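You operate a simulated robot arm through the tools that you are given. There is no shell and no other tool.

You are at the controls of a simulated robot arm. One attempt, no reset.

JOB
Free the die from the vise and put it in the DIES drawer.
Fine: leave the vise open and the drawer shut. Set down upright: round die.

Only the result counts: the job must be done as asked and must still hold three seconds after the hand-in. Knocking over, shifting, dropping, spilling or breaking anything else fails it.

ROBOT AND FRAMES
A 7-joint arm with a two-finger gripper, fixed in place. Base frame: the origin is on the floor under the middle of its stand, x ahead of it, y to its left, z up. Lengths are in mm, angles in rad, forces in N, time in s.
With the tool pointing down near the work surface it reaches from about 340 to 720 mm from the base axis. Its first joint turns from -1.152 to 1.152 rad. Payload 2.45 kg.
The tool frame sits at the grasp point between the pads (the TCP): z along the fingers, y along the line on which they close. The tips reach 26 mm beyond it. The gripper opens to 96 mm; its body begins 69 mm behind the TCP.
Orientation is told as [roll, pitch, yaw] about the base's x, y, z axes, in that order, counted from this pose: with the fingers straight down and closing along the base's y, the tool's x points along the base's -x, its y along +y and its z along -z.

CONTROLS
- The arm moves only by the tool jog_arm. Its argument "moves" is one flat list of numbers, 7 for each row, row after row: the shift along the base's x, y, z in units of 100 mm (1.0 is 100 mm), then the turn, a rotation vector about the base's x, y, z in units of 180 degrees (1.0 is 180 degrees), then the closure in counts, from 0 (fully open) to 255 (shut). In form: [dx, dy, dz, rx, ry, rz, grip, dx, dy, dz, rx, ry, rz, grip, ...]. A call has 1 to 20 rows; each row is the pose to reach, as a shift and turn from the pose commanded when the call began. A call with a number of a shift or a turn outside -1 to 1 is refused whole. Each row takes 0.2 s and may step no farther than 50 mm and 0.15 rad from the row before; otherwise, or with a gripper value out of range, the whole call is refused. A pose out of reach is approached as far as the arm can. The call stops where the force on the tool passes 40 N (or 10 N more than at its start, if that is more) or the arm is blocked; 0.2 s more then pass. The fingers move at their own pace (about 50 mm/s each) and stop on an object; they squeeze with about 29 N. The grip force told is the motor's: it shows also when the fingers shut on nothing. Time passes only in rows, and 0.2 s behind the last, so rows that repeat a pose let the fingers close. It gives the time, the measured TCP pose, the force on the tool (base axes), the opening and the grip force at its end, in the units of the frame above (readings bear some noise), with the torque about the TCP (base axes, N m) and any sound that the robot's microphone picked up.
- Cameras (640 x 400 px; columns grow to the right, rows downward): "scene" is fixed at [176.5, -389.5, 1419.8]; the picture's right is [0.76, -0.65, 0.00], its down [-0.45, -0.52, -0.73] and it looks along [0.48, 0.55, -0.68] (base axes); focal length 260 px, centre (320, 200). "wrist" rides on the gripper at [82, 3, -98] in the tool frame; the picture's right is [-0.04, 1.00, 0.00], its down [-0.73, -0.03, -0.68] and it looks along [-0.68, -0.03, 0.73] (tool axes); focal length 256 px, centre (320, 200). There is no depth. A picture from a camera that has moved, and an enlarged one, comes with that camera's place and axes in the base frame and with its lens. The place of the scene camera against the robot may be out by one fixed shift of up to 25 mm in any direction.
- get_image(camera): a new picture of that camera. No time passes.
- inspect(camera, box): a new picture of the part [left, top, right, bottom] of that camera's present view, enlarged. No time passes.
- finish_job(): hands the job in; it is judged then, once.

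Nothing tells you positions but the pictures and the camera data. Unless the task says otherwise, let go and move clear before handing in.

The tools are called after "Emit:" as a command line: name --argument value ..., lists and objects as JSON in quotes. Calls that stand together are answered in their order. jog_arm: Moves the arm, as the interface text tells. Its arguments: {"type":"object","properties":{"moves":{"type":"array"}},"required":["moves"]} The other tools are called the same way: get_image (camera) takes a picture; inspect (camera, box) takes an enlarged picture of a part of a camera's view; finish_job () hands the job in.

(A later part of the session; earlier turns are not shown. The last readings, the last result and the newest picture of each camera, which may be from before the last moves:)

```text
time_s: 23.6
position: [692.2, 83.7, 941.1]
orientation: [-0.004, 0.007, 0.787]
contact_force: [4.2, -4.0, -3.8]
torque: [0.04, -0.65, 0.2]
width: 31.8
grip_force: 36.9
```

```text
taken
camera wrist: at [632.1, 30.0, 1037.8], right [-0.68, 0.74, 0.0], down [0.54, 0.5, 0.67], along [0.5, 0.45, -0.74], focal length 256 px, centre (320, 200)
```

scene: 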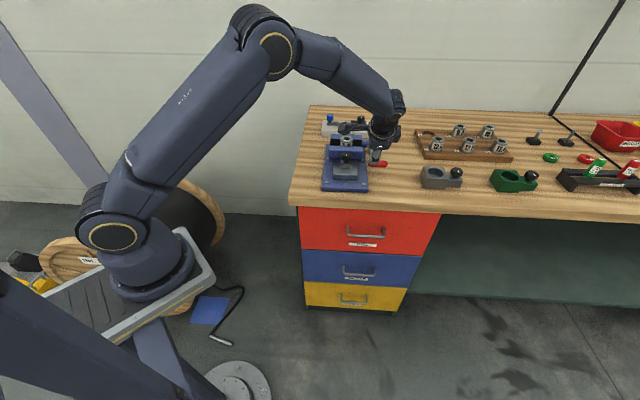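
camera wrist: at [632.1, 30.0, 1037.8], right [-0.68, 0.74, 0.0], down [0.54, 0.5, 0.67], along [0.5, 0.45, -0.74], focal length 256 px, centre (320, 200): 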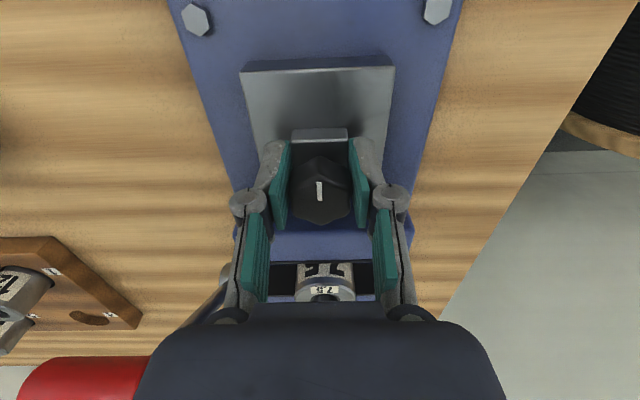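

The knob is held at 31.8 mm. I'll pull it gently towards the front, in small steps, to test if the jaw slides.

Emit:
jog_arm --moves '[-0.02, -0.02, 0, 0, 0, 0, 255, -0.035, -0.035, 0, 0, 0, 0, 255, -0.05, -0.05, 0, 0, 0, 0, 255]'

Emit:
get_image --camera "wrist"

```text
time_s: 24.4
position: [686.8, 80.0, 940.1]
orientation: [-0.002, 0.006, 0.786]
contact_force: [6.6, -3.1, -0.4]
torque: [-0.2, 0.31, 0.08]
width: 31.9
grip_force: 45.2
```

```text
taken
camera wrist: at [627.6, 25.5, 1037.8], right [-0.68, 0.74, 0.0], down [0.54, 0.5, 0.67], along [0.5, 0.45, -0.74], focal length 256 px, centre (320, 200)
```

wrist: 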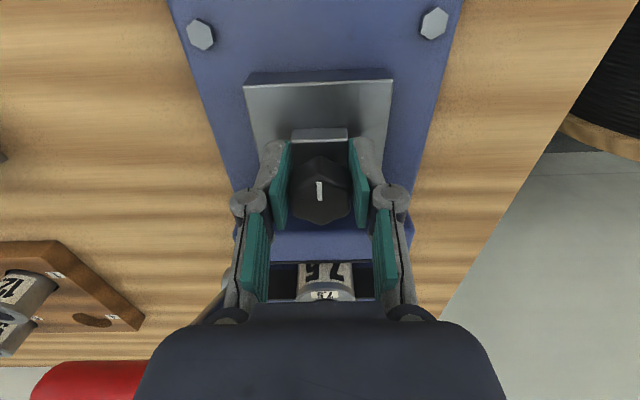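

The jaw slides with the knob at very low force, and the die stays put and upright. I'll keep pulling the jaw open slowly.

Emit:
jog_arm --moves '[-0.03, -0.03, 0, 0, 0, 0, 255, -0.06, -0.06, 0, 0, 0, 0, 255, -0.09, -0.09, 0, 0, 0, 0, 255, -0.12, -0.12, 0, 0, 0, 0, 255, -0.15, -0.15, 0, 0, 0, 0, 255]'

Emit:
get_image --camera "wrist"

Emit:
inspect --camera "scene" --box '[310, 100, 400, 190]'

```text
time_s: 25.6
position: [672.3, 63.1, 938.0]
orientation: [-0.003, 0.006, 0.784]
contact_force: [3.1, -0.3, 22.6]
torque: [-0.37, 0.17, -0.03]
width: 31.8
grip_force: 44.2
```

```text
taken
camera wrist: at [612.4, 10.2, 1037.5], right [-0.68, 0.73, 0.0], down [0.54, 0.5, 0.68], along [0.5, 0.46, -0.74], focal length 256 px, centre (320, 200)
```

wrist: 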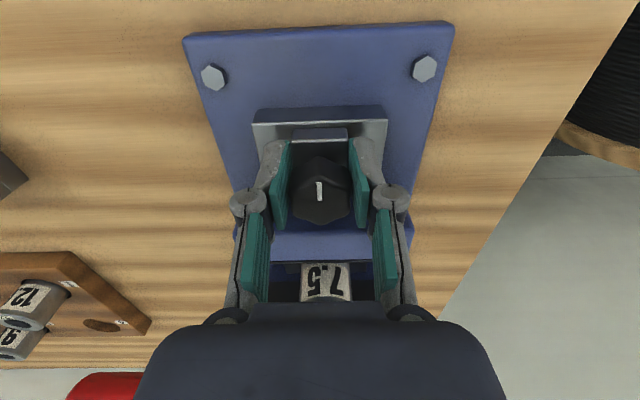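

```text
4.44 times, centred on (355, 145) of scene
camera zoom: at [176.2, -389.5, 1419.8], right [0.76, -0.65, 0.0], down [-0.45, -0.52, -0.73], along [0.48, 0.55, -0.68], focal length 1158 px, centre (164, 444)
```

zoom: 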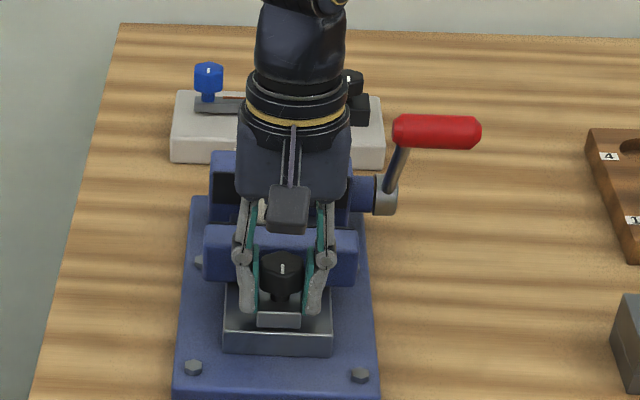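

The jaw is about 28 mm open and the die still stands on the fixed bed. I'll pull another 8 mm for finger room, then release the knob and rise.

Emit:
jog_arm --moves '[-0.03, -0.03, 0.01, 0, 0, 0, 255, -0.06, -0.06, 0.01, 0, 0, 0, 255]'

```text
time_s: 26.2
position: [666.8, 59.1, 940.2]
orientation: [-0.001, 0.004, 0.784]
contact_force: [5.0, -0.3, 12.3]
torque: [0.8, -1.1, 0.06]
width: 31.8
grip_force: 44.7
```

The jaw is now about 35 mm open. I'll release the knob and lift straight up.

Emit:
jog_arm --moves '[0, 0, 0, 0, 0, 0, 90, 0, 0, 0, 0, 0, 0, 90, 0, 0, 0.1, 0, 0, 0, 90, 0, 0, 0.4, 0, 0, 0, 90, -0.15, -0.15, 0.8, 0, 0, 0, 60, -0.3, -0.3, 0.98, 0, 0, 0, 0, -0.3, -0.3, 0.98, 0, 0, 0, 0]'

Emit:
get_image --camera "wrist"

Emit:
inspect --camera "wrist" --box '[230, 150, 410, 262]'

Emit:
inspect --camera "scene" --box '[310, 100, 400, 190]'

```text
time_s: 27.8
position: [634.5, 27.3, 1035.3]
orientation: [-0.002, 0.008, 0.785]
contact_force: [-0.2, 0.0, 0.1]
torque: [0.02, 0.0, 0.01]
width: 95.9
grip_force: 0.0
```

```text
taken
camera wrist: at [575.0, -25.5, 1134.9], right [-0.68, 0.73, 0.0], down [0.54, 0.5, 0.67], along [0.5, 0.46, -0.74], focal length 256 px, centre (320, 200)
```

wrist: 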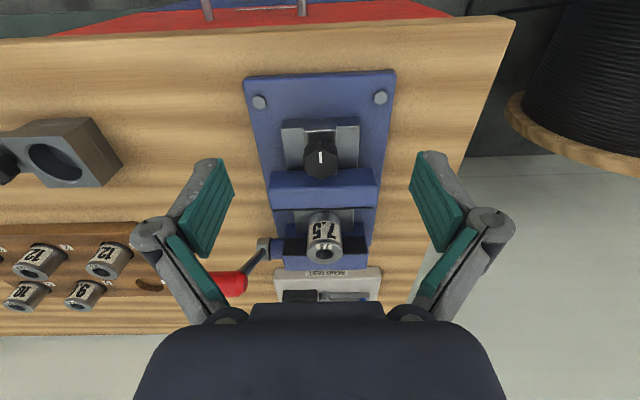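

```text
3.56 times, centred on (320, 206) of wrist
camera zoom: at [575.0, -25.5, 1134.9], right [-0.68, 0.73, 0.0], down [0.54, 0.5, 0.67], along [0.5, 0.46, -0.74], focal length 910 px, centre (320, 179)
```

zoom: 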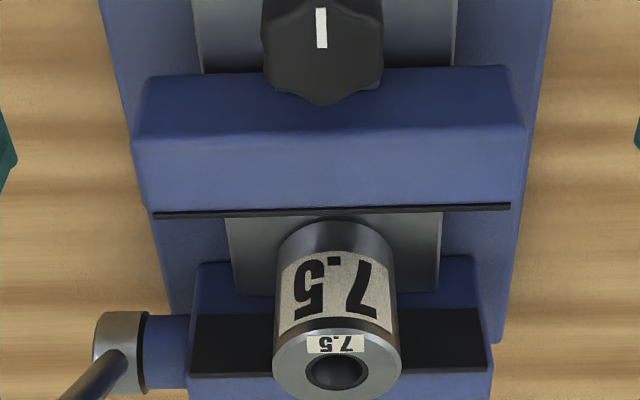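

```text
4.44 times, centred on (355, 145) of scene
camera zoom: at [176.5, -389.5, 1419.8], right [0.76, -0.65, 0.0], down [-0.45, -0.52, -0.73], along [0.48, 0.55, -0.68], focal length 1158 px, centre (164, 444)
```

zoom: 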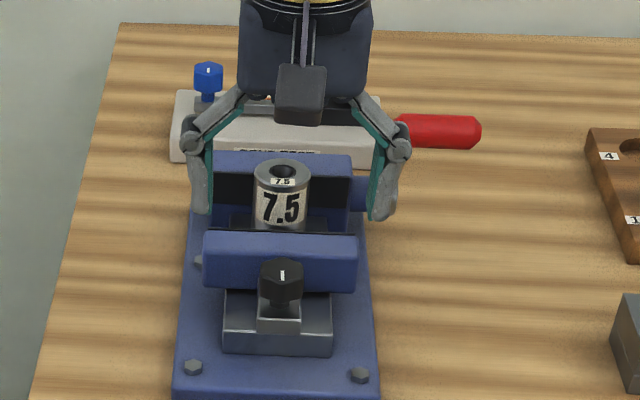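

The vise is open and the die stands upright on its bed. Next is the drawer: I'll move out in front of the bench to view the DIES drawer handle.

Emit:
jog_arm --moves '[-0.15, -0.25, 0, 0, 0, 0, 0, -0.3, -0.5, -0.05, 0, 0, 0, 0, -0.45, -0.75, -0.1, 0, 0, 0, 0, -0.6, -1.0, -0.2, 0, 0, 0, 0]'

Emit:
jog_arm --moves '[-0.05, -0.22, -0.25, 0, 0, 0, 0, -0.1, -0.43, -0.5, 0, 0, 0, 0, -0.14, -0.64, -0.75, 0, 0, 0, 0, -0.18, -0.85, -1.0, 0, 0, 0, 0, -0.18, -0.85, -1.0, 0, 0, 0, 0]'

Emit:
get_image --camera "wrist"

Emit:
get_image --camera "scene"

```text
time_s: 28.8
position: [571.3, -72.9, 1016.9]
orientation: [-0.002, 0.006, 0.786]
contact_force: [0.9, -0.8, 0.4]
torque: [0.04, -0.01, 0.0]
width: 96.0
grip_force: 0.1
```

```text
time_s: 30.0
position: [557.2, -154.8, 914.3]
orientation: [0.0, 0.008, 0.786]
contact_force: [-1.1, 0.3, -0.1]
torque: [0.0, 0.01, 0.02]
width: 96.1
grip_force: 0.1
```

```text
taken
camera wrist: at [497.3, -208.9, 1014.2], right [-0.68, 0.73, 0.0], down [0.54, 0.5, 0.67], along [0.5, 0.46, -0.74], focal length 256 px, centre (320, 200)
```

wrist: 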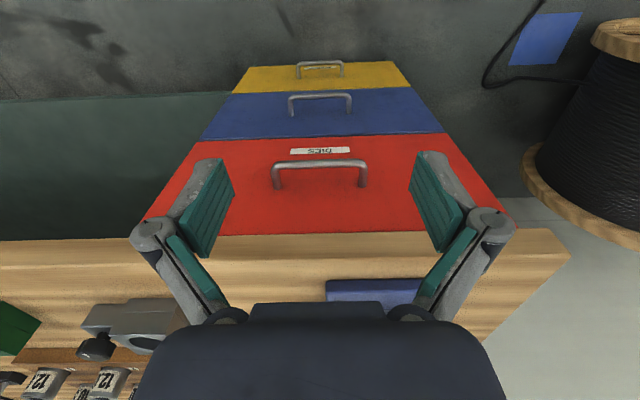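

```text
taken
```

scene: 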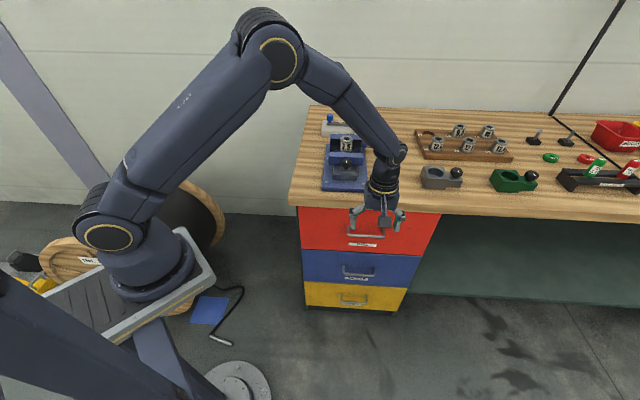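

Emit:
inspect --camera "wrist" --box '[230, 120, 410, 270]'

Emit:
inspect --camera "wrist" --box '[140, 100, 580, 310]'

```text
2.67 times, centred on (320, 195) of wrist
camera zoom: at [497.3, -208.9, 1014.2], right [-0.68, 0.73, 0.0], down [0.54, 0.5, 0.67], along [0.5, 0.46, -0.74], focal length 683 px, centre (320, 213)
```

zoom: 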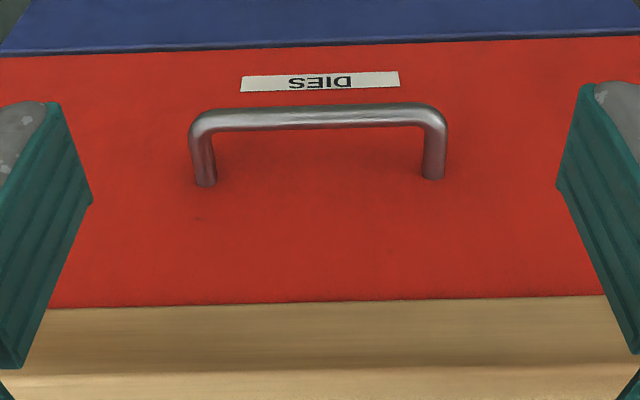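

```text
1.45 times, centred on (360, 205) of wrist
camera zoom: at [497.3, -208.9, 1014.2], right [-0.68, 0.73, 0.0], down [0.54, 0.5, 0.67], along [0.5, 0.46, -0.74], focal length 372 px, centre (262, 193)
```

zoom: 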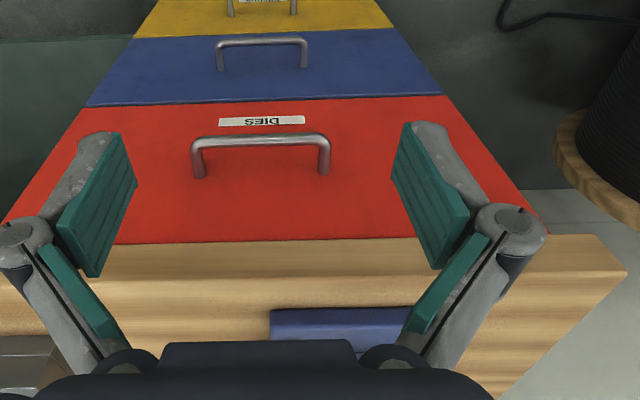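

The handle bar is at about (642, -76, 733), 11 mm thick, 40 mm in front of the drawer face. I'll turn the tool -90° and tilt it 60° towards the drawer so the fingers close above and below the bar.

Emit:
jog_arm --moves '[0, 0, 0, 0, 0, -0.0455, 0, 0, 0, 0, 0, 0, -0.0909, 0, 0, 0, 0, 0, 0, -0.1364, 0, 0, 0, 0, 0, 0, -0.1818, 0, 0, 0, 0, 0, 0, -0.2273, 0, 0, 0, 0, 0, 0, -0.2727, 60, 0, 0, 0, 0, 0, -0.3182, 122, 0, 0, 0, 0, 0, -0.3636, 122, 0, 0, 0, 0, 0, -0.4091, 122, 0, 0, 0, 0, 0, -0.4545, 122, 0, 0, 0, 0, 0, -0.5, 122]'

Emit:
jog_arm --moves '[0, 0, -0.1, 0.0295, -0.0295, 0, 122, 0, 0, -0.25, 0.0589, -0.0589, 0, 122, 0, 0, -0.4, 0.0884, -0.0884, 0, 122, 0, 0, -0.55, 0.1179, -0.1179, 0, 122, 0, 0, -0.7, 0.1473, -0.1473, 0, 122, 0, 0, -0.85, 0.1768, -0.1768, 0, 122, 0, 0, -0.95, 0.2062, -0.2062, 0, 122, 0, 0, -1.0, 0.2357, -0.2357, 0, 122]'

Emit:
get_image --camera "wrist"

Emit:
get_image --camera "scene"

```text
time_s: 32.4
position: [558.4, -157.2, 915.8]
orientation: [-0.002, 0.009, -0.787]
contact_force: [-0.6, 0.8, -0.4]
torque: [0.01, 0.0, 0.0]
width: 50.3
grip_force: 0.0
```

```text
time_s: 34.2
position: [556.9, -157.3, 817.1]
orientation: [1.049, 0.004, -0.779]
contact_force: [0.2, 0.1, -0.2]
torque: [0.01, 0.02, -0.01]
width: 50.1
grip_force: 0.1
```

```text
taken
camera wrist: at [439.9, -158.2, 869.1], right [0.38, 0.32, 0.87], down [0.1, -0.95, 0.31], along [0.92, -0.03, -0.39], focal length 256 px, centre (320, 200)
```

wrist: 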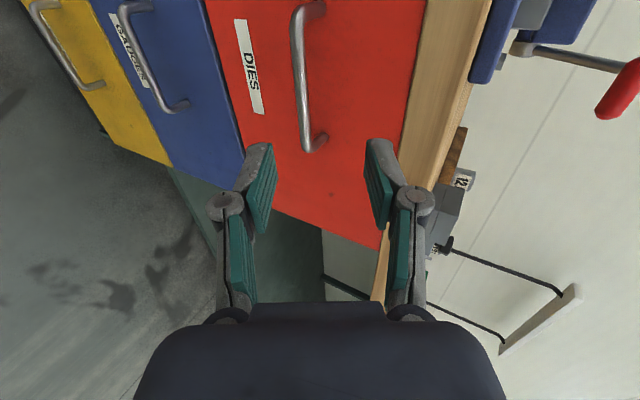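

```text
taken
```

scene: 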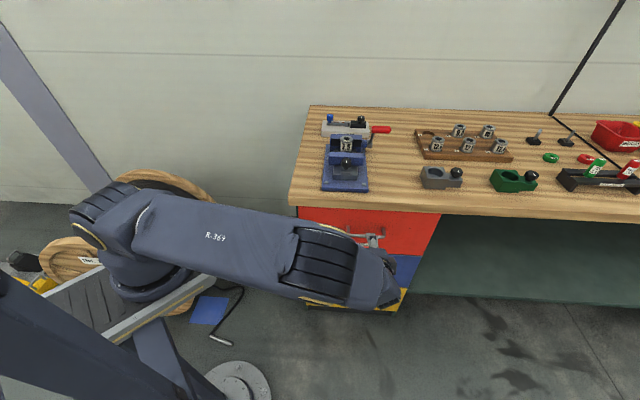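

The bar is confirmed at about q 399, z 731. I'll move in along the finger direction until the bar is between the fingertips.

Emit:
jog_arm --moves '[0.2, 0.2, -0.26, 0, 0, 0, 122, 0.394, 0.394, -0.51, 0, 0, 0, 122, 0.55, 0.54, -0.63, 0, 0, 0, 122, 0.66, 0.645, -0.72, 0, 0, 0, 122]'

Emit:
get_image --camera "wrist"

```text
time_s: 35.2
position: [625.4, -91.8, 745.2]
orientation: [1.046, 0.004, -0.779]
contact_force: [0.8, -0.3, -0.6]
torque: [0.01, 0.03, 0.01]
width: 50.1
grip_force: 0.0
```

```text
taken
camera wrist: at [508.3, -92.9, 798.4], right [0.38, 0.33, 0.86], down [0.1, -0.94, 0.31], along [0.92, -0.03, -0.39], focal length 256 px, centre (320, 200)
```

wrist: 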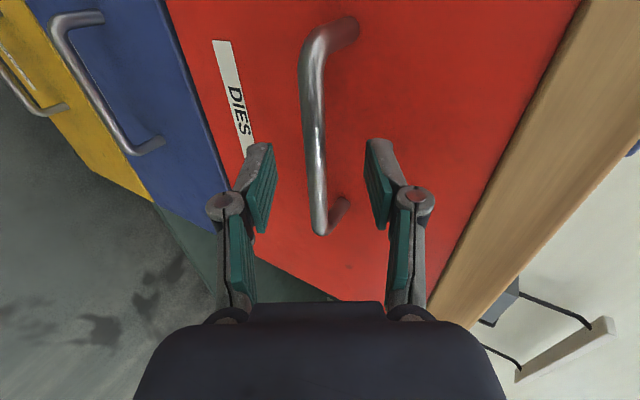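

The bar is centred between the pads at the fingertips. I'll go 18 mm deeper and close on it.

Emit:
jog_arm --moves '[0.055, 0.055, -0.045, 0, 0, 0, 122, 0.11, 0.11, -0.09, 0, 0, 0, 122, 0.11, 0.11, -0.09, 0, 0, 0, 255, 0.11, 0.11, -0.09, 0, 0, 0, 255, 0.11, 0.11, -0.09, 0, 0, 0, 255, 0.11, 0.11, -0.09, 0, 0, 0, 255]'

Emit:
get_image --camera "wrist"

```text
time_s: 36.6
position: [636.6, -80.8, 735.7]
orientation: [1.042, 0.004, -0.78]
contact_force: [2.1, 0.0, -10.9]
torque: [-0.3, -0.28, 0.01]
width: 10.6
grip_force: 38.1
```

```text
taken
camera wrist: at [519.1, -82.4, 787.8], right [0.38, 0.33, 0.86], down [0.1, -0.94, 0.31], along [0.92, -0.03, -0.4], focal length 256 px, centre (320, 200)
```

wrist: 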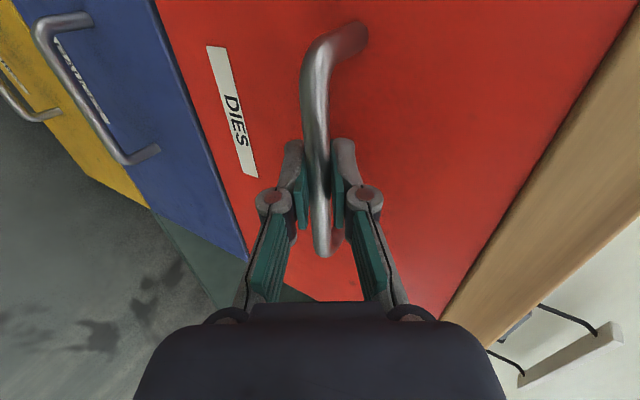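

The bar is gripped (10.6 mm). I'll pull straight out along the drawer direction, first 30 mm to check that it opens.

Emit:
jog_arm --moves '[-0.03, -0.03, 0, 0, 0, 0, 255, -0.08, -0.08, 0, 0, 0, 0, 255, -0.14, -0.14, 0, 0, 0, 0, 255, -0.21, -0.21, 0, 0, 0, 0, 255]'

Emit:
get_image --camera "wrist"

```text
time_s: 37.6
position: [613.7, -102.4, 734.8]
orientation: [1.041, 0.004, -0.78]
contact_force: [5.2, -5.4, -21.5]
torque: [-0.22, -0.14, 0.29]
width: 10.9
grip_force: 38.1
```

```text
taken
camera wrist: at [497.3, -103.9, 788.0], right [0.39, 0.33, 0.86], down [0.1, -0.94, 0.32], along [0.92, -0.04, -0.4], focal length 256 px, centre (320, 200)
```

wrist: 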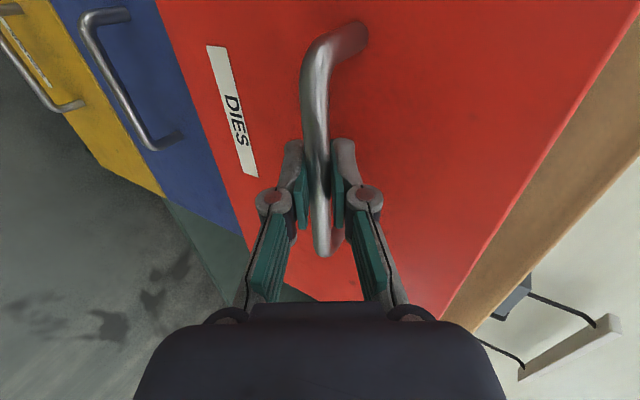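

The drawer opens smoothly. I'll continue the pull, easing 2 mm down to relieve the vertical force.

Emit:
jog_arm --moves '[-0.08, -0.08, -0.02, 0, 0, 0, 255, -0.17, -0.17, -0.02, 0, 0, 0, 255, -0.26, -0.26, -0.02, 0, 0, 0, 255, -0.36, -0.36, -0.02, 0, 0, 0, 255, -0.46, -0.46, -0.02, 0, 0, 0, 255, -0.56, -0.56, -0.02, 0, 0, 0, 255, -0.66, -0.66, -0.02, 0, 0, 0, 255, -0.76, -0.76, -0.02, 0, 0, 0, 255, -0.86, -0.86, -0.02, 0, 0, 0, 255, -0.94, -0.94, -0.02, 0, 0, 0, 255]'

Emit:
get_image --camera "scene"

Emit:
get_image --camera "wrist"

```text
time_s: 39.8
position: [518.7, -196.7, 734.5]
orientation: [1.045, 0.002, -0.777]
contact_force: [1.6, -2.1, 5.8]
torque: [0.06, 0.02, 0.72]
width: 10.5
grip_force: 38.0
```

```text
taken
```

scene: 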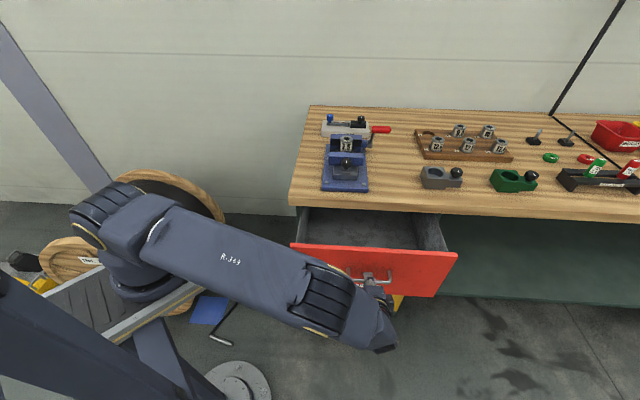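

```text
taken
camera wrist: at [402.5, -199.0, 787.5], right [0.38, 0.33, 0.86], down [0.1, -0.94, 0.31], along [0.92, -0.03, -0.39], focal length 256 px, centre (320, 200)
```

wrist: 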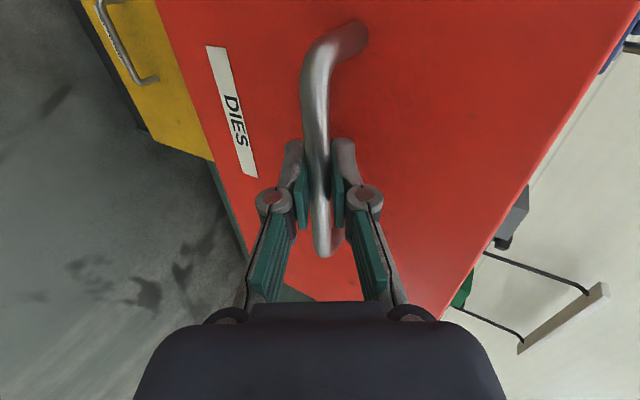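

The drawer is about 165 mm open and looks empty. I'll pull it another 50 mm for room.

Emit:
jog_arm --moves '[-0.08, -0.08, 0, 0, 0, 0, 255, -0.16, -0.16, 0, 0, 0, 0, 255, -0.24, -0.24, 0, 0, 0, 0, 255, -0.32, -0.32, 0, 0, 0, 0, 255, -0.38, -0.38, 0, 0, 0, 0, 255]'

Emit:
get_image --camera "scene"

```text
time_s: 41.0
position: [482.2, -234.4, 735.8]
orientation: [1.046, 0.004, -0.777]
contact_force: [-3.0, 3.5, 17.6]
torque: [0.05, 0.0, 0.71]
width: 10.8
grip_force: 38.3
```

```text
taken
```

scene: 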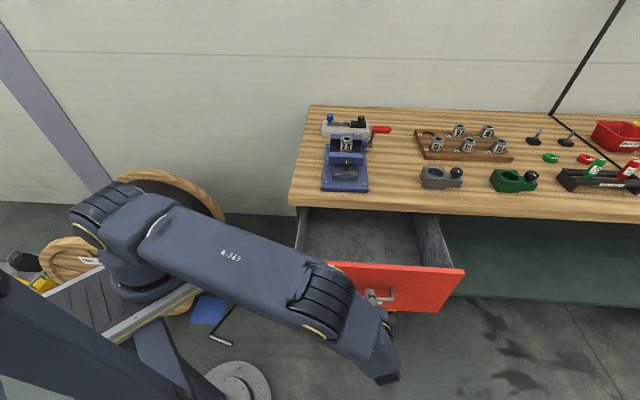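

The drawer is about 218 mm open. I'll release the bar, back straight out, and rise clear.

Emit:
jog_arm --moves '[0, 0, 0, 0, 0, 0, 130, 0, 0, 0, 0, 0, 0, 122, 0, 0, 0, 0, 0, 0, 122, -0.1, -0.1, 0.08, 0, 0, 0, 122, -0.2, -0.2, 0.16, 0, 0, 0, 122, -0.32, -0.32, 0.26, 0, 0, 0, 122, -0.32, -0.32, 0.5, 0, 0, 0, 122, -0.32, -0.32, 0.75, 0, 0, 0, 122, -0.32, -0.32, 1.0, 0, 0, 0, 122]'

Emit:
get_image --camera "wrist"

Emit:
get_image --camera "scene"

```text
time_s: 43.0
position: [447.4, -266.1, 834.6]
orientation: [1.047, 0.004, -0.777]
contact_force: [0.3, 0.6, 0.5]
torque: [-0.04, -0.02, 0.02]
width: 50.1
grip_force: 0.0
```

```text
taken
camera wrist: at [331.6, -267.0, 887.6], right [0.38, 0.33, 0.86], down [0.1, -0.94, 0.31], along [0.92, -0.03, -0.39], focal length 256 px, centre (320, 200)
```

wrist: 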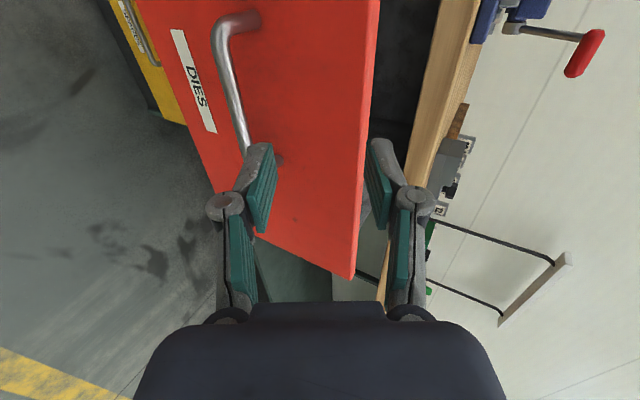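

```text
taken
```

scene: 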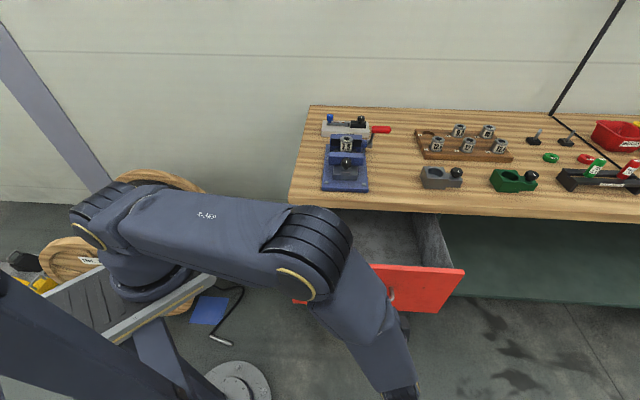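

Clear of the handle, drawer stays open. I'll raise the tool while bringing it back to vertical.

Emit:
jog_arm --moves '[0, 0, 0.2, 0, 0, 0, 122, 0, 0, 0.4, -0.0295, 0.0295, 0, 122, 0, 0, 0.6, -0.0589, 0.0589, 0, 122, 0.0, 0.0, 0.75, -0.0884, 0.0884, 0, 122, 0.05, 0.05, 0.9, -0.1179, 0.1179, 0, 122, 0.1, 0.1, 1.0, -0.1473, 0.1473, 0, 60, 0.15, 0.15, 1.0, -0.1768, 0.1768, 0, 0, 0.2, 0.2, 1.0, -0.2062, 0.2062, 0, 0, 0.25, 0.25, 1.0, -0.2357, 0.2357, 0, 0]'

Emit:
jog_arm --moves '[0.05, 0.05, 0.1, 0, 0, 0.0455, 0, 0.1, 0.1, 0.2, 0, 0, 0.0909, 0, 0.15, 0.15, 0.3, 0, 0, 0.1364, 0, 0.2, 0.2, 0.4, 0, 0, 0.1818, 0, 0.25, 0.25, 0.5, 0, 0, 0.2273, 0, 0.3, 0.3, 0.6, 0, 0, 0.2727, 0, 0.35, 0.35, 0.7, 0, 0, 0.3182, 0, 0.4, 0.4, 0.8, 0, 0, 0.3636, 0, 0.45, 0.45, 0.9, 0, 0, 0.4091, 0, 0.5, 0.5, 1.0, 0, 0, 0.4545, 0, 0.55, 0.55, 1.0, 0, 0, 0.5, 0]'

Emit:
get_image --camera "wrist"

Emit:
get_image --camera "scene"

```text
time_s: 45.0
position: [473.8, -241.1, 933.7]
orientation: [-0.003, 0.006, -0.788]
contact_force: [-0.7, 0.5, 0.6]
torque: [0.02, 0.0, 0.02]
width: 96.1
grip_force: 0.1
```

```text
time_s: 47.4
position: [531.6, -186.3, 1034.5]
orientation: [-0.002, 0.009, 0.786]
contact_force: [0.3, 0.0, 0.6]
torque: [-0.01, 0.01, -0.02]
width: 95.8
grip_force: 0.1
```

```text
taken
camera wrist: at [471.2, -241.5, 1134.0], right [-0.68, 0.73, 0.0], down [0.54, 0.5, 0.67], along [0.49, 0.46, -0.74], focal length 256 px, centre (320, 200)
```

wrist: 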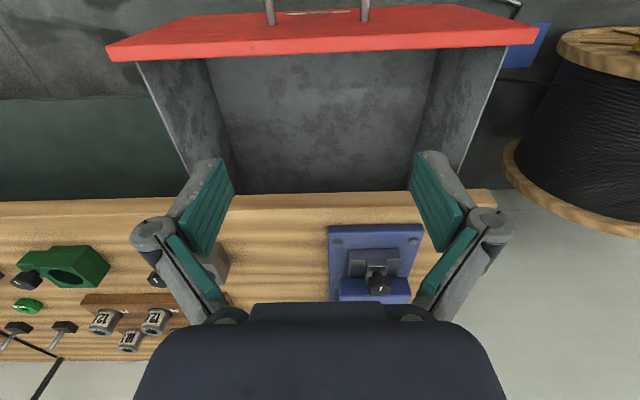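

```text
taken
```

scene: 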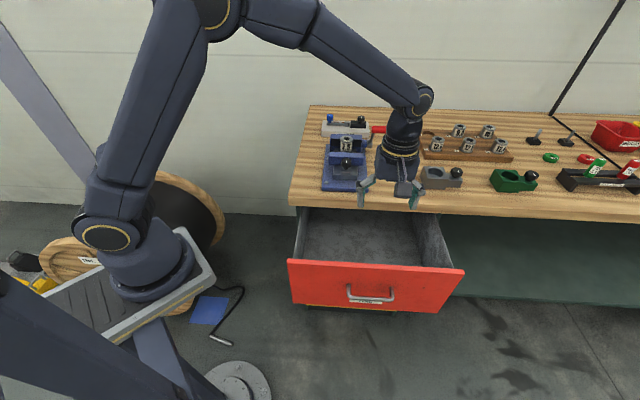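

The drawer is empty, about 437 mm wide with its floor near z 605. The die stands at q 643, z 905–951; I'll go back above the vise and tilt 26° for the reach needed to grip it.

Emit:
jog_arm --moves '[0.18, 0.33, 0.05, 0, 0, 0, 90, 0.36, 0.66, 0.1, 0, 0, 0, 90, 0.55, 1.0, 0.15, 0, 0, 0, 90]'

Emit:
jog_arm --moves '[0.14, 0.25, 0, 0.0253, -0.0253, 0, 90, 0.28, 0.5, 0, 0.0506, -0.0506, 0, 90, 0.43, 0.75, 0, 0.0759, -0.0759, 0, 90, 0.57, 1.0, 0, 0.1013, -0.1013, 0, 90, 0.57, 1.0, 0, 0.1013, -0.1013, 0, 90]'

Emit:
get_image --camera "wrist"

Emit:
inspect --camera "wrist" --box '[220, 100, 420, 225]'

```text
time_s: 48.2
position: [586.1, -86.7, 1052.6]
orientation: [-0.001, 0.009, 0.786]
contact_force: [0.5, -0.3, 0.0]
torque: [0.01, 0.02, 0.01]
width: 62.0
grip_force: 0.0
```

```text
time_s: 49.4
position: [641.4, 13.5, 1049.7]
orientation: [-0.002, -0.444, 0.785]
contact_force: [-0.7, 0.3, -0.4]
torque: [0.01, -0.02, -0.02]
width: 62.2
grip_force: 0.0
```

```text
taken
camera wrist: at [557.5, -64.1, 1103.1], right [-0.68, 0.73, 0.02], down [0.28, 0.24, 0.93], along [0.68, 0.64, -0.37], focal length 256 px, centre (320, 200)
```

wrist: 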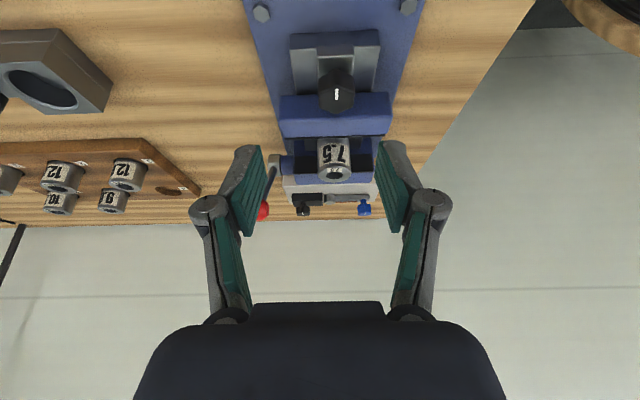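

```text
3.20 times, centred on (320, 162) of wrist
camera zoom: at [557.5, -64.1, 1103.1], right [-0.68, 0.73, 0.02], down [0.28, 0.24, 0.93], along [0.68, 0.64, -0.37], focal length 819 px, centre (320, 320)
```

zoom: 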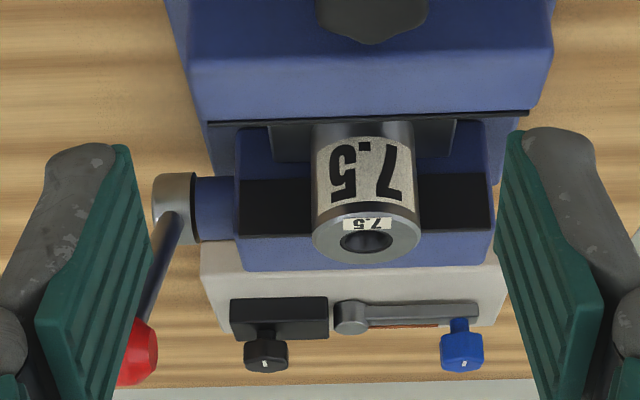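

From here the die top centre is at p 429, q 644, z 953, with the rear jaw top at about z 939. I'll go to the pre-grasp pose above the die along the tilted line.

Emit:
jog_arm --moves '[0.2, 0.27, 0, 0, 0, 0, 90, 0.4, 0.54, -0.1, 0, 0, 0, 90, 0.6, 0.81, -0.2, 0, 0, 0, 90]'

Emit:
jog_arm --moves '[0.15, 0.15, -0.14, 0, 0, 0, 90, 0.31, 0.31, -0.28, 0, 0, 0, 90, 0.31, 0.31, -0.28, 0, 0, 0, 90]'

Emit:
get_image --camera "wrist"

Emit:
inspect --camera "scene" --box '[310, 80, 430, 190]'

```text
time_s: 50.2
position: [701.6, 94.3, 1029.8]
orientation: [0.0, -0.442, 0.784]
contact_force: [0.5, -0.9, -0.3]
torque: [0.01, -0.03, 0.01]
width: 62.2
grip_force: 0.1
```

```text
time_s: 51.0
position: [733.2, 127.0, 1002.2]
orientation: [-0.004, -0.442, 0.786]
contact_force: [-0.5, 0.1, -0.7]
torque: [0.0, -0.03, -0.01]
width: 62.1
grip_force: 0.0
```

```text
taken
camera wrist: at [649.0, 49.3, 1055.9], right [-0.68, 0.73, 0.02], down [0.28, 0.24, 0.93], along [0.68, 0.64, -0.37], focal length 256 px, centre (320, 200)
```

wrist: 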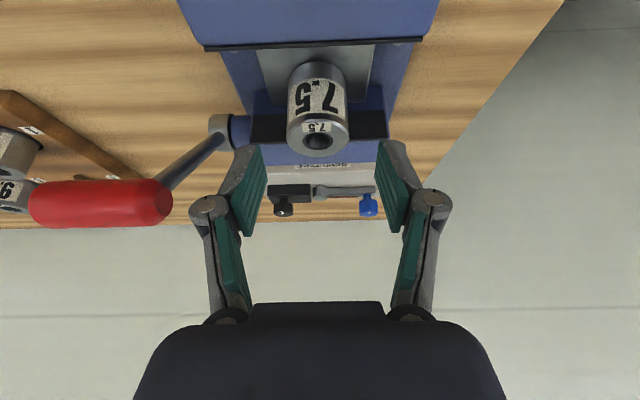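

```text
3.64 times, centred on (370, 135) of scene
camera zoom: at [176.5, -389.5, 1419.8], right [0.76, -0.65, 0.0], down [-0.45, -0.52, -0.73], along [0.48, 0.55, -0.68], focal length 947 px, centre (138, 436)
```

zoom: 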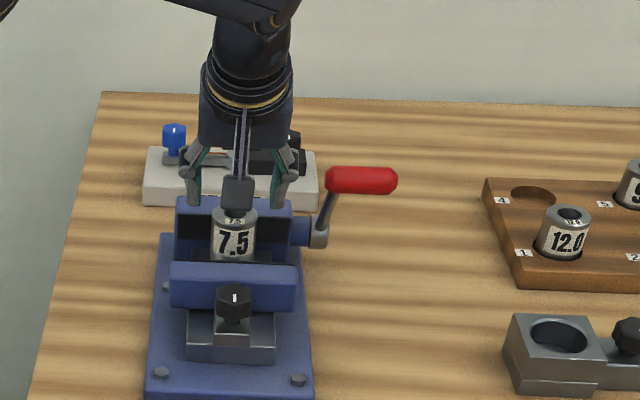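

Centred over the die within a millimetre, and the fingers clear the lever handle. I'll descend along the tilted line with the fingers either side of the die.

Emit:
jog_arm --moves '[0.052, 0.052, -0.158, 0, 0, 0, 90, 0.103, 0.103, -0.316, 0, 0, 0, 90, 0.155, 0.155, -0.474, 0, 0, 0, 90, 0.206, 0.206, -0.632, 0, 0, 0, 90, 0.206, 0.206, -0.632, 0, 0, 0, 90]'

Emit:
get_image --camera "wrist"

Emit:
inspect --camera "scene" --box '[310, 80, 430, 190]'

```text
time_s: 52.2
position: [753.2, 147.6, 937.5]
orientation: [-0.003, -0.443, 0.785]
contact_force: [0.1, 0.6, -0.4]
torque: [0.0, -0.01, -0.02]
width: 62.1
grip_force: 0.0
```

```text
taken
camera wrist: at [669.6, 69.3, 991.5], right [-0.68, 0.73, 0.02], down [0.28, 0.24, 0.93], along [0.68, 0.64, -0.37], focal length 256 px, centre (320, 200)
```

wrist: 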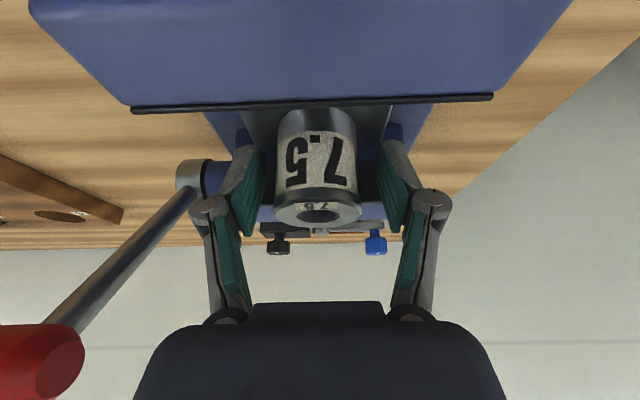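

```text
3.64 times, centred on (370, 135) of scene
camera zoom: at [176.5, -389.5, 1419.8], right [0.76, -0.65, 0.0], down [-0.45, -0.52, -0.73], along [0.48, 0.55, -0.68], focal length 947 px, centre (138, 436)
```

zoom: 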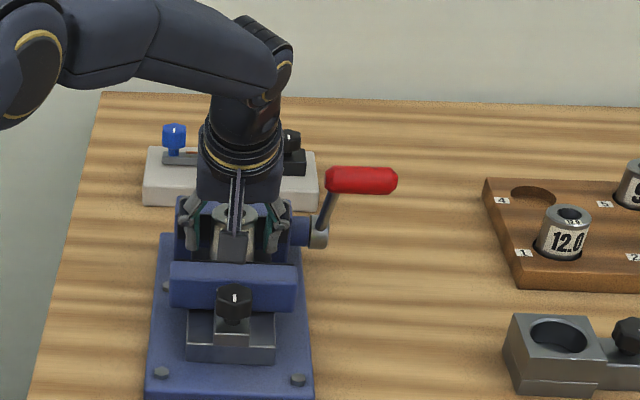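

In place with no contact forces. I'll close on the die.

Emit:
jog_arm --moves '[0, 0, 0, 0, 0, 0, 130, 0, 0, 0, 0, 0, 0, 170, 0, 0, 0, 0, 0, 0, 255, 0, 0, 0, 0, 0, 0, 255]'

Emit:
get_image --camera "wrist"

```text
time_s: 53.2
position: [754.0, 146.4, 938.5]
orientation: [-0.001, -0.442, 0.785]
contact_force: [0.9, -2.5, 0.2]
torque: [-0.13, -0.15, -0.02]
width: 43.4
grip_force: 29.2
```

```text
taken
camera wrist: at [669.7, 68.9, 991.9], right [-0.68, 0.73, 0.01], down [0.28, 0.24, 0.93], along [0.68, 0.64, -0.37], focal length 256 px, centre (320, 200)
```

wrist: 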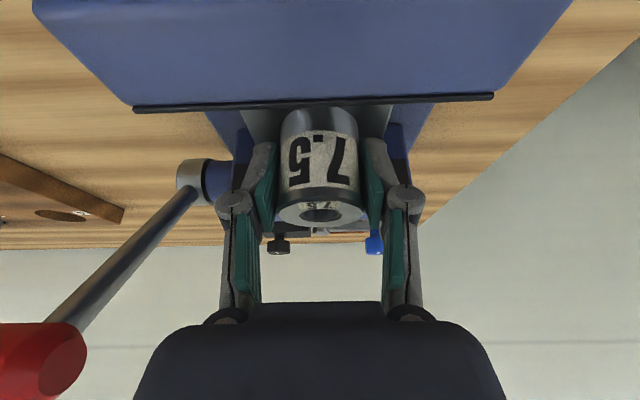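

The die is held at 43.4 mm. I'll lift it straight up, slowly.

Emit:
jog_arm --moves '[0, 0, 0.03, 0, 0, 0, 255, 0, 0, 0.08, 0, 0, 0, 255, 0, 0, 0.15, 0, 0, 0, 255, 0, 0, 0.25, 0, 0, 0, 255, 0, 0, 0.37, 0, 0, 0, 255, 0, 0, 0.5, 0, 0, 0, 255, 0, 0, 0.63, 0, 0, 0, 255, 0, 0, 0.75, 0, 0, 0, 255]'

Emit:
get_image --camera "wrist"

Emit:
inspect --camera "scene" --box '[310, 80, 430, 190]'

```text
time_s: 55.0
position: [752.6, 145.2, 1012.5]
orientation: [-0.001, -0.441, 0.786]
contact_force: [-0.3, 0.0, -4.8]
torque: [0.03, -0.01, 0.0]
width: 43.4
grip_force: 29.3
```

```text
taken
camera wrist: at [668.7, 67.1, 1065.7], right [-0.68, 0.73, 0.02], down [0.28, 0.24, 0.93], along [0.68, 0.64, -0.37], focal length 256 px, centre (320, 200)
```

wrist: 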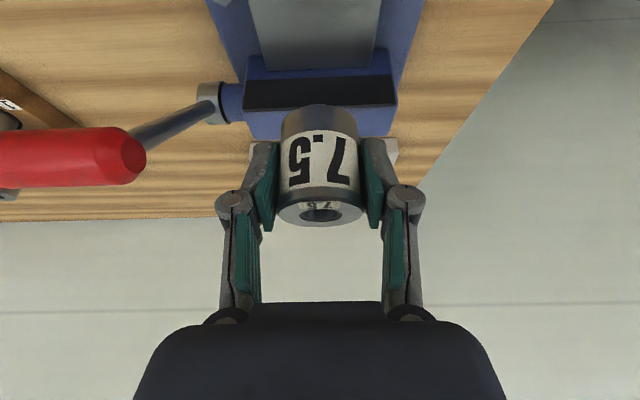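

```text
3.64 times, centred on (370, 135) of scene
camera zoom: at [176.6, -389.5, 1419.8], right [0.76, -0.65, 0.0], down [-0.45, -0.52, -0.73], along [0.48, 0.55, -0.68], focal length 947 px, centre (138, 436)
```

zoom: 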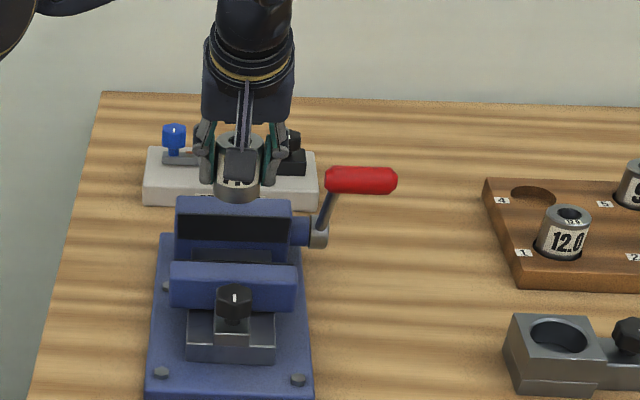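

The die is secure (about 4.8 N weight) and upright. I'll retreat over the vise towards the front, then turn the tool so the camera won't meet the drawer front when lowering.

Emit:
jog_arm --moves '[0, 0, 0.1, 0, 0, 0, 255, -0.1, -0.1, 0.2, 0, 0, 0, 255, -0.25, -0.25, 0.25, 0, 0, 0, 255, -0.4, -0.4, 0.25, 0, 0, 0, 255, -0.55, -0.55, 0.25, 0, 0, 0, 255, -0.7, -0.7, 0.25, 0, 0, 0, 255, -0.85, -0.85, 0.25, 0, 0, 0, 255, -1.0, -1.0, 0.25, 0, 0, 0, 255]'

Emit:
jog_arm --moves '[-0.03, -0.16, 0, 0, 0, -0.0357, 255, -0.06, -0.32, 0, 0, 0, -0.0714, 255, -0.09, -0.48, 0, 0, 0, -0.1071, 255, -0.12, -0.64, 0, 0, 0, -0.1429, 255, -0.15, -0.8, 0, 0, 0, -0.1786, 255, -0.18, -0.96, 0, 0, 0, -0.2143, 255, -0.18, -0.96, 0, 0, 0, -0.25, 255]'

Emit:
get_image --camera "scene"

Emit:
get_image --camera "wrist"

```text
time_s: 56.8
position: [654.4, 47.4, 1038.5]
orientation: [-0.002, -0.442, 0.785]
contact_force: [0.5, -0.6, -5.1]
torque: [-0.01, 0.04, -0.04]
width: 43.5
grip_force: 29.0
```

```text
time_s: 58.4
position: [636.4, -49.5, 1038.2]
orientation: [-0.001, -0.442, -0.003]
contact_force: [1.0, 0.2, -4.6]
torque: [0.0, 0.03, -0.02]
width: 43.5
grip_force: 28.8
```

```text
taken
```

scene: 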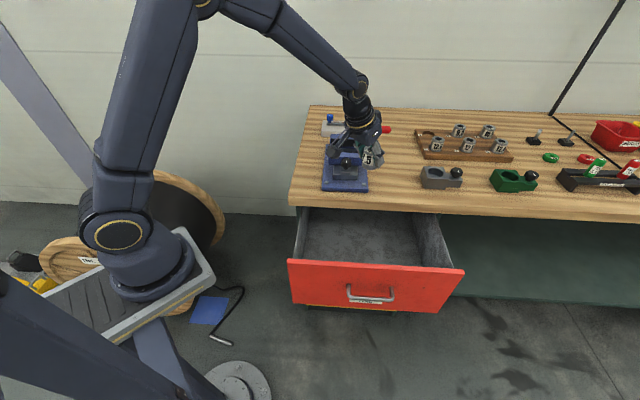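

```text
taken
camera wrist: at [519.7, -45.2, 1092.4], right [0.04, 1.0, 0.02], down [0.37, -0.03, 0.93], along [0.93, -0.03, -0.37], focal length 256 px, centre (320, 200)
```

wrist: 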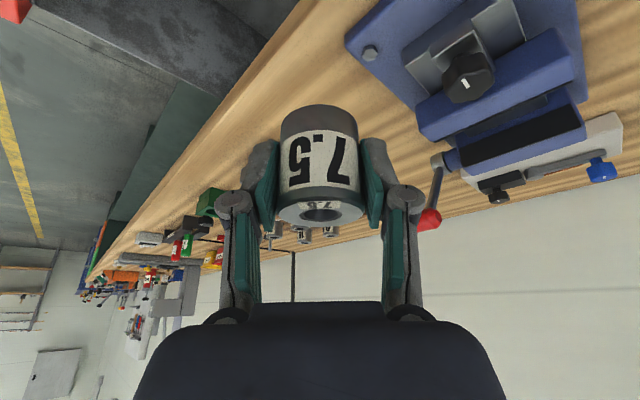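

The die is steady in the grip. I'll finish the turn and bring it over the open drawer.

Emit:
jog_arm --moves '[-0.03, -0.16, 0, 0, 0, -0.0357, 255, -0.06, -0.32, 0, 0, 0, -0.0714, 255, -0.1, -0.48, 0, 0, 0, -0.1071, 255, -0.13, -0.64, 0, 0, 0, -0.1429, 255, -0.17, -0.8, 0, 0, 0, -0.1786, 255, -0.21, -0.98, 0, 0, 0, -0.2143, 255, -0.21, -0.98, 0, 0, 0, -0.25, 255, -0.21, -0.98, 0, 0, 0, -0.25, 255]'

Emit:
get_image --camera "scene"

Emit:
get_image --camera "wrist"

```text
time_s: 60.2
position: [614.0, -148.2, 1038.6]
orientation: [-0.003, -0.441, -0.787]
contact_force: [-0.2, 0.2, -5.4]
torque: [0.01, 0.01, 0.0]
width: 43.6
grip_force: 28.6
```

```text
taken
```

scene: 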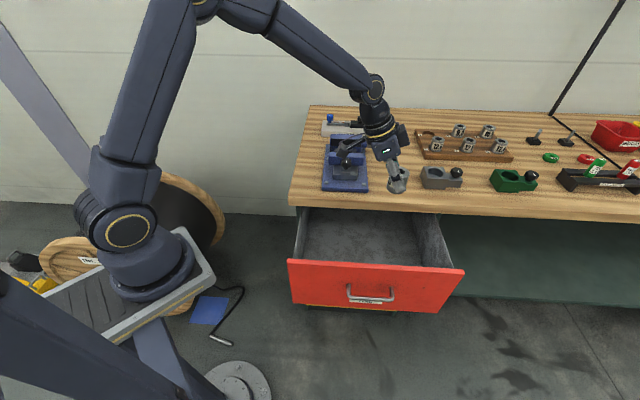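

```text
taken
camera wrist: at [534.3, -63.7, 1092.1], right [0.73, 0.68, 0.02], down [0.24, -0.28, 0.93], along [0.63, -0.68, -0.37], focal length 256 px, centre (320, 200)
```

wrist: 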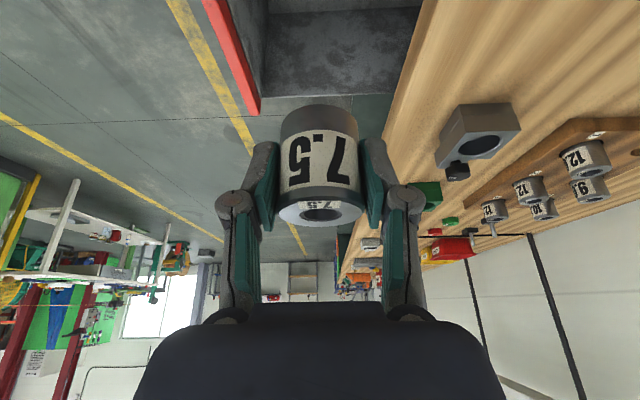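

The die is over the drawer interior (p 545, q 330). I'll lower it 100 mm at a time, watching the arm against the drawer front and bench edge.

Emit:
jog_arm --moves '[0.02, 0.02, -0.2, 0, 0, 0, 255, 0.02, 0.02, -0.4, 0, 0, 0, 255, 0.02, 0.02, -0.6, 0, 0, 0, 255, 0.02, 0.02, -0.8, 0, 0, 0, 255, 0.02, 0.02, -1.0, 0, 0, 0, 255]'

Emit:
get_image --camera "scene"

Emit:
get_image --camera "wrist"

```text
time_s: 61.4
position: [616.8, -145.5, 938.0]
orientation: [-0.002, -0.442, -0.785]
contact_force: [-0.2, -0.2, -6.0]
torque: [0.02, 0.05, 0.02]
width: 43.4
grip_force: 29.2
```

```text
taken
```

scene: 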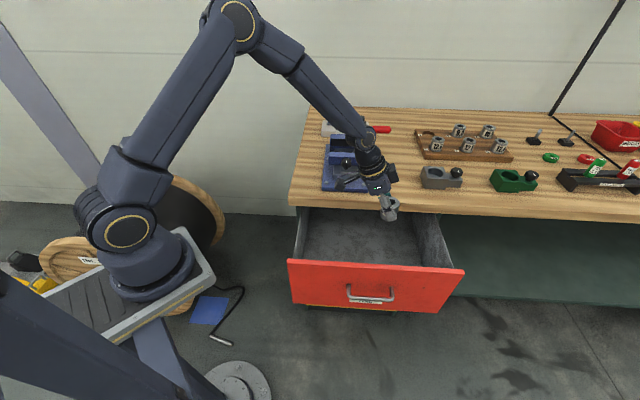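

```text
taken
camera wrist: at [537.1, -60.5, 991.8], right [0.73, 0.68, 0.02], down [0.24, -0.28, 0.93], along [0.64, -0.68, -0.37], focal length 256 px, centre (320, 200)
```

wrist: 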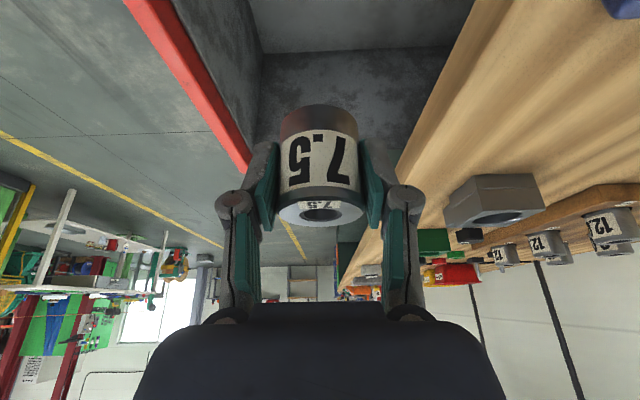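

Everything is clear and the elbow stays high. I'll lower another 100 mm.

Emit:
jog_arm --moves '[0, 0, -0.2, 0, 0, 0, 255, 0, 0, -0.4, 0, 0, 0, 255, 0, 0, -0.6, 0, 0, 0, 255, 0, 0, -0.8, 0, 0, 0, 255, 0, 0, -1.0, 0, 0, 0, 255]'

Emit:
get_image --camera "scene"

Emit:
get_image --camera "wrist"

```text
time_s: 62.6
position: [616.2, -146.1, 839.2]
orientation: [-0.003, -0.441, -0.784]
contact_force: [0.3, -0.6, -5.3]
torque: [-0.03, -0.01, -0.04]
width: 43.3
grip_force: 29.0
```

```text
taken
```

scene: 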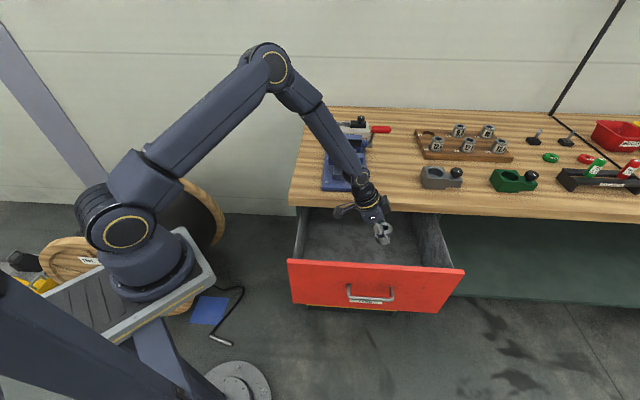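

```text
taken
camera wrist: at [536.6, -61.0, 892.0], right [0.73, 0.68, 0.02], down [0.24, -0.28, 0.93], along [0.64, -0.68, -0.37], focal length 256 px, centre (320, 200)
```

wrist: 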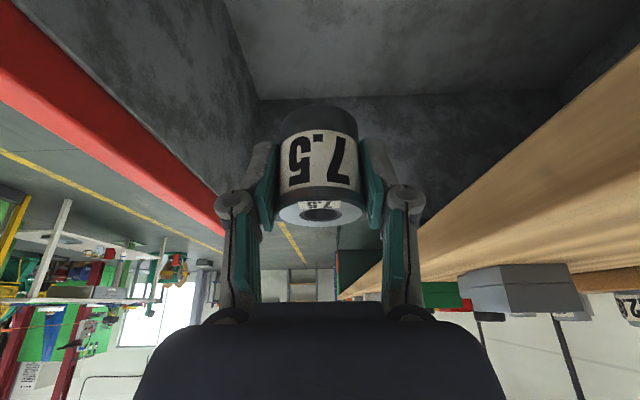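

The floor edge in this view again gives about z 610. I'll lower another 100 mm.

Emit:
jog_arm --moves '[0, 0, -0.2, 0, 0, 0, 255, 0, 0, -0.4, 0, 0, 0, 255, 0, 0, -0.6, 0, 0, 0, 255, 0, 0, -0.8, 0, 0, 0, 255, 0, 0, -1.0, 0, 0, 0, 255]'

Emit:
get_image --camera "scene"

Emit:
get_image --camera "wrist"

```text
time_s: 63.8
position: [619.2, -146.4, 737.5]
orientation: [-0.002, -0.44, -0.786]
contact_force: [0.1, -0.3, -5.3]
torque: [0.02, 0.06, 0.02]
width: 43.5
grip_force: 28.5
```

```text
taken
```

scene: 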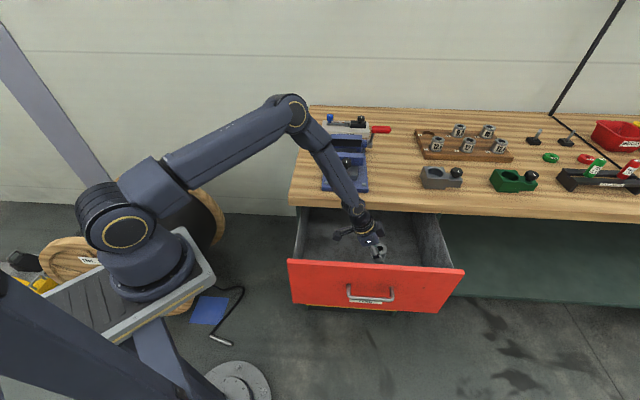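

```text
taken
camera wrist: at [539.2, -61.0, 791.6], right [0.73, 0.68, 0.02], down [0.24, -0.28, 0.93], along [0.64, -0.68, -0.37], focal length 256 px, centre (320, 200)
```

wrist: 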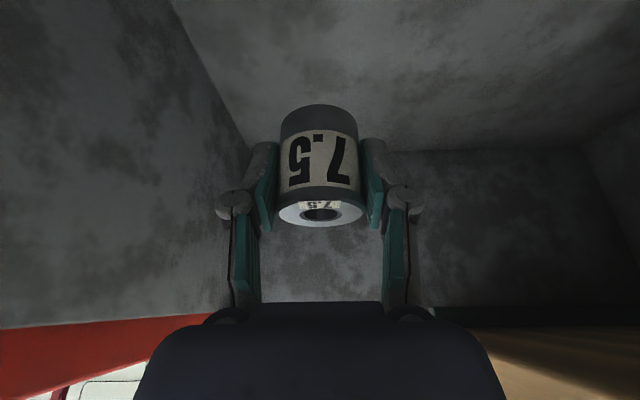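

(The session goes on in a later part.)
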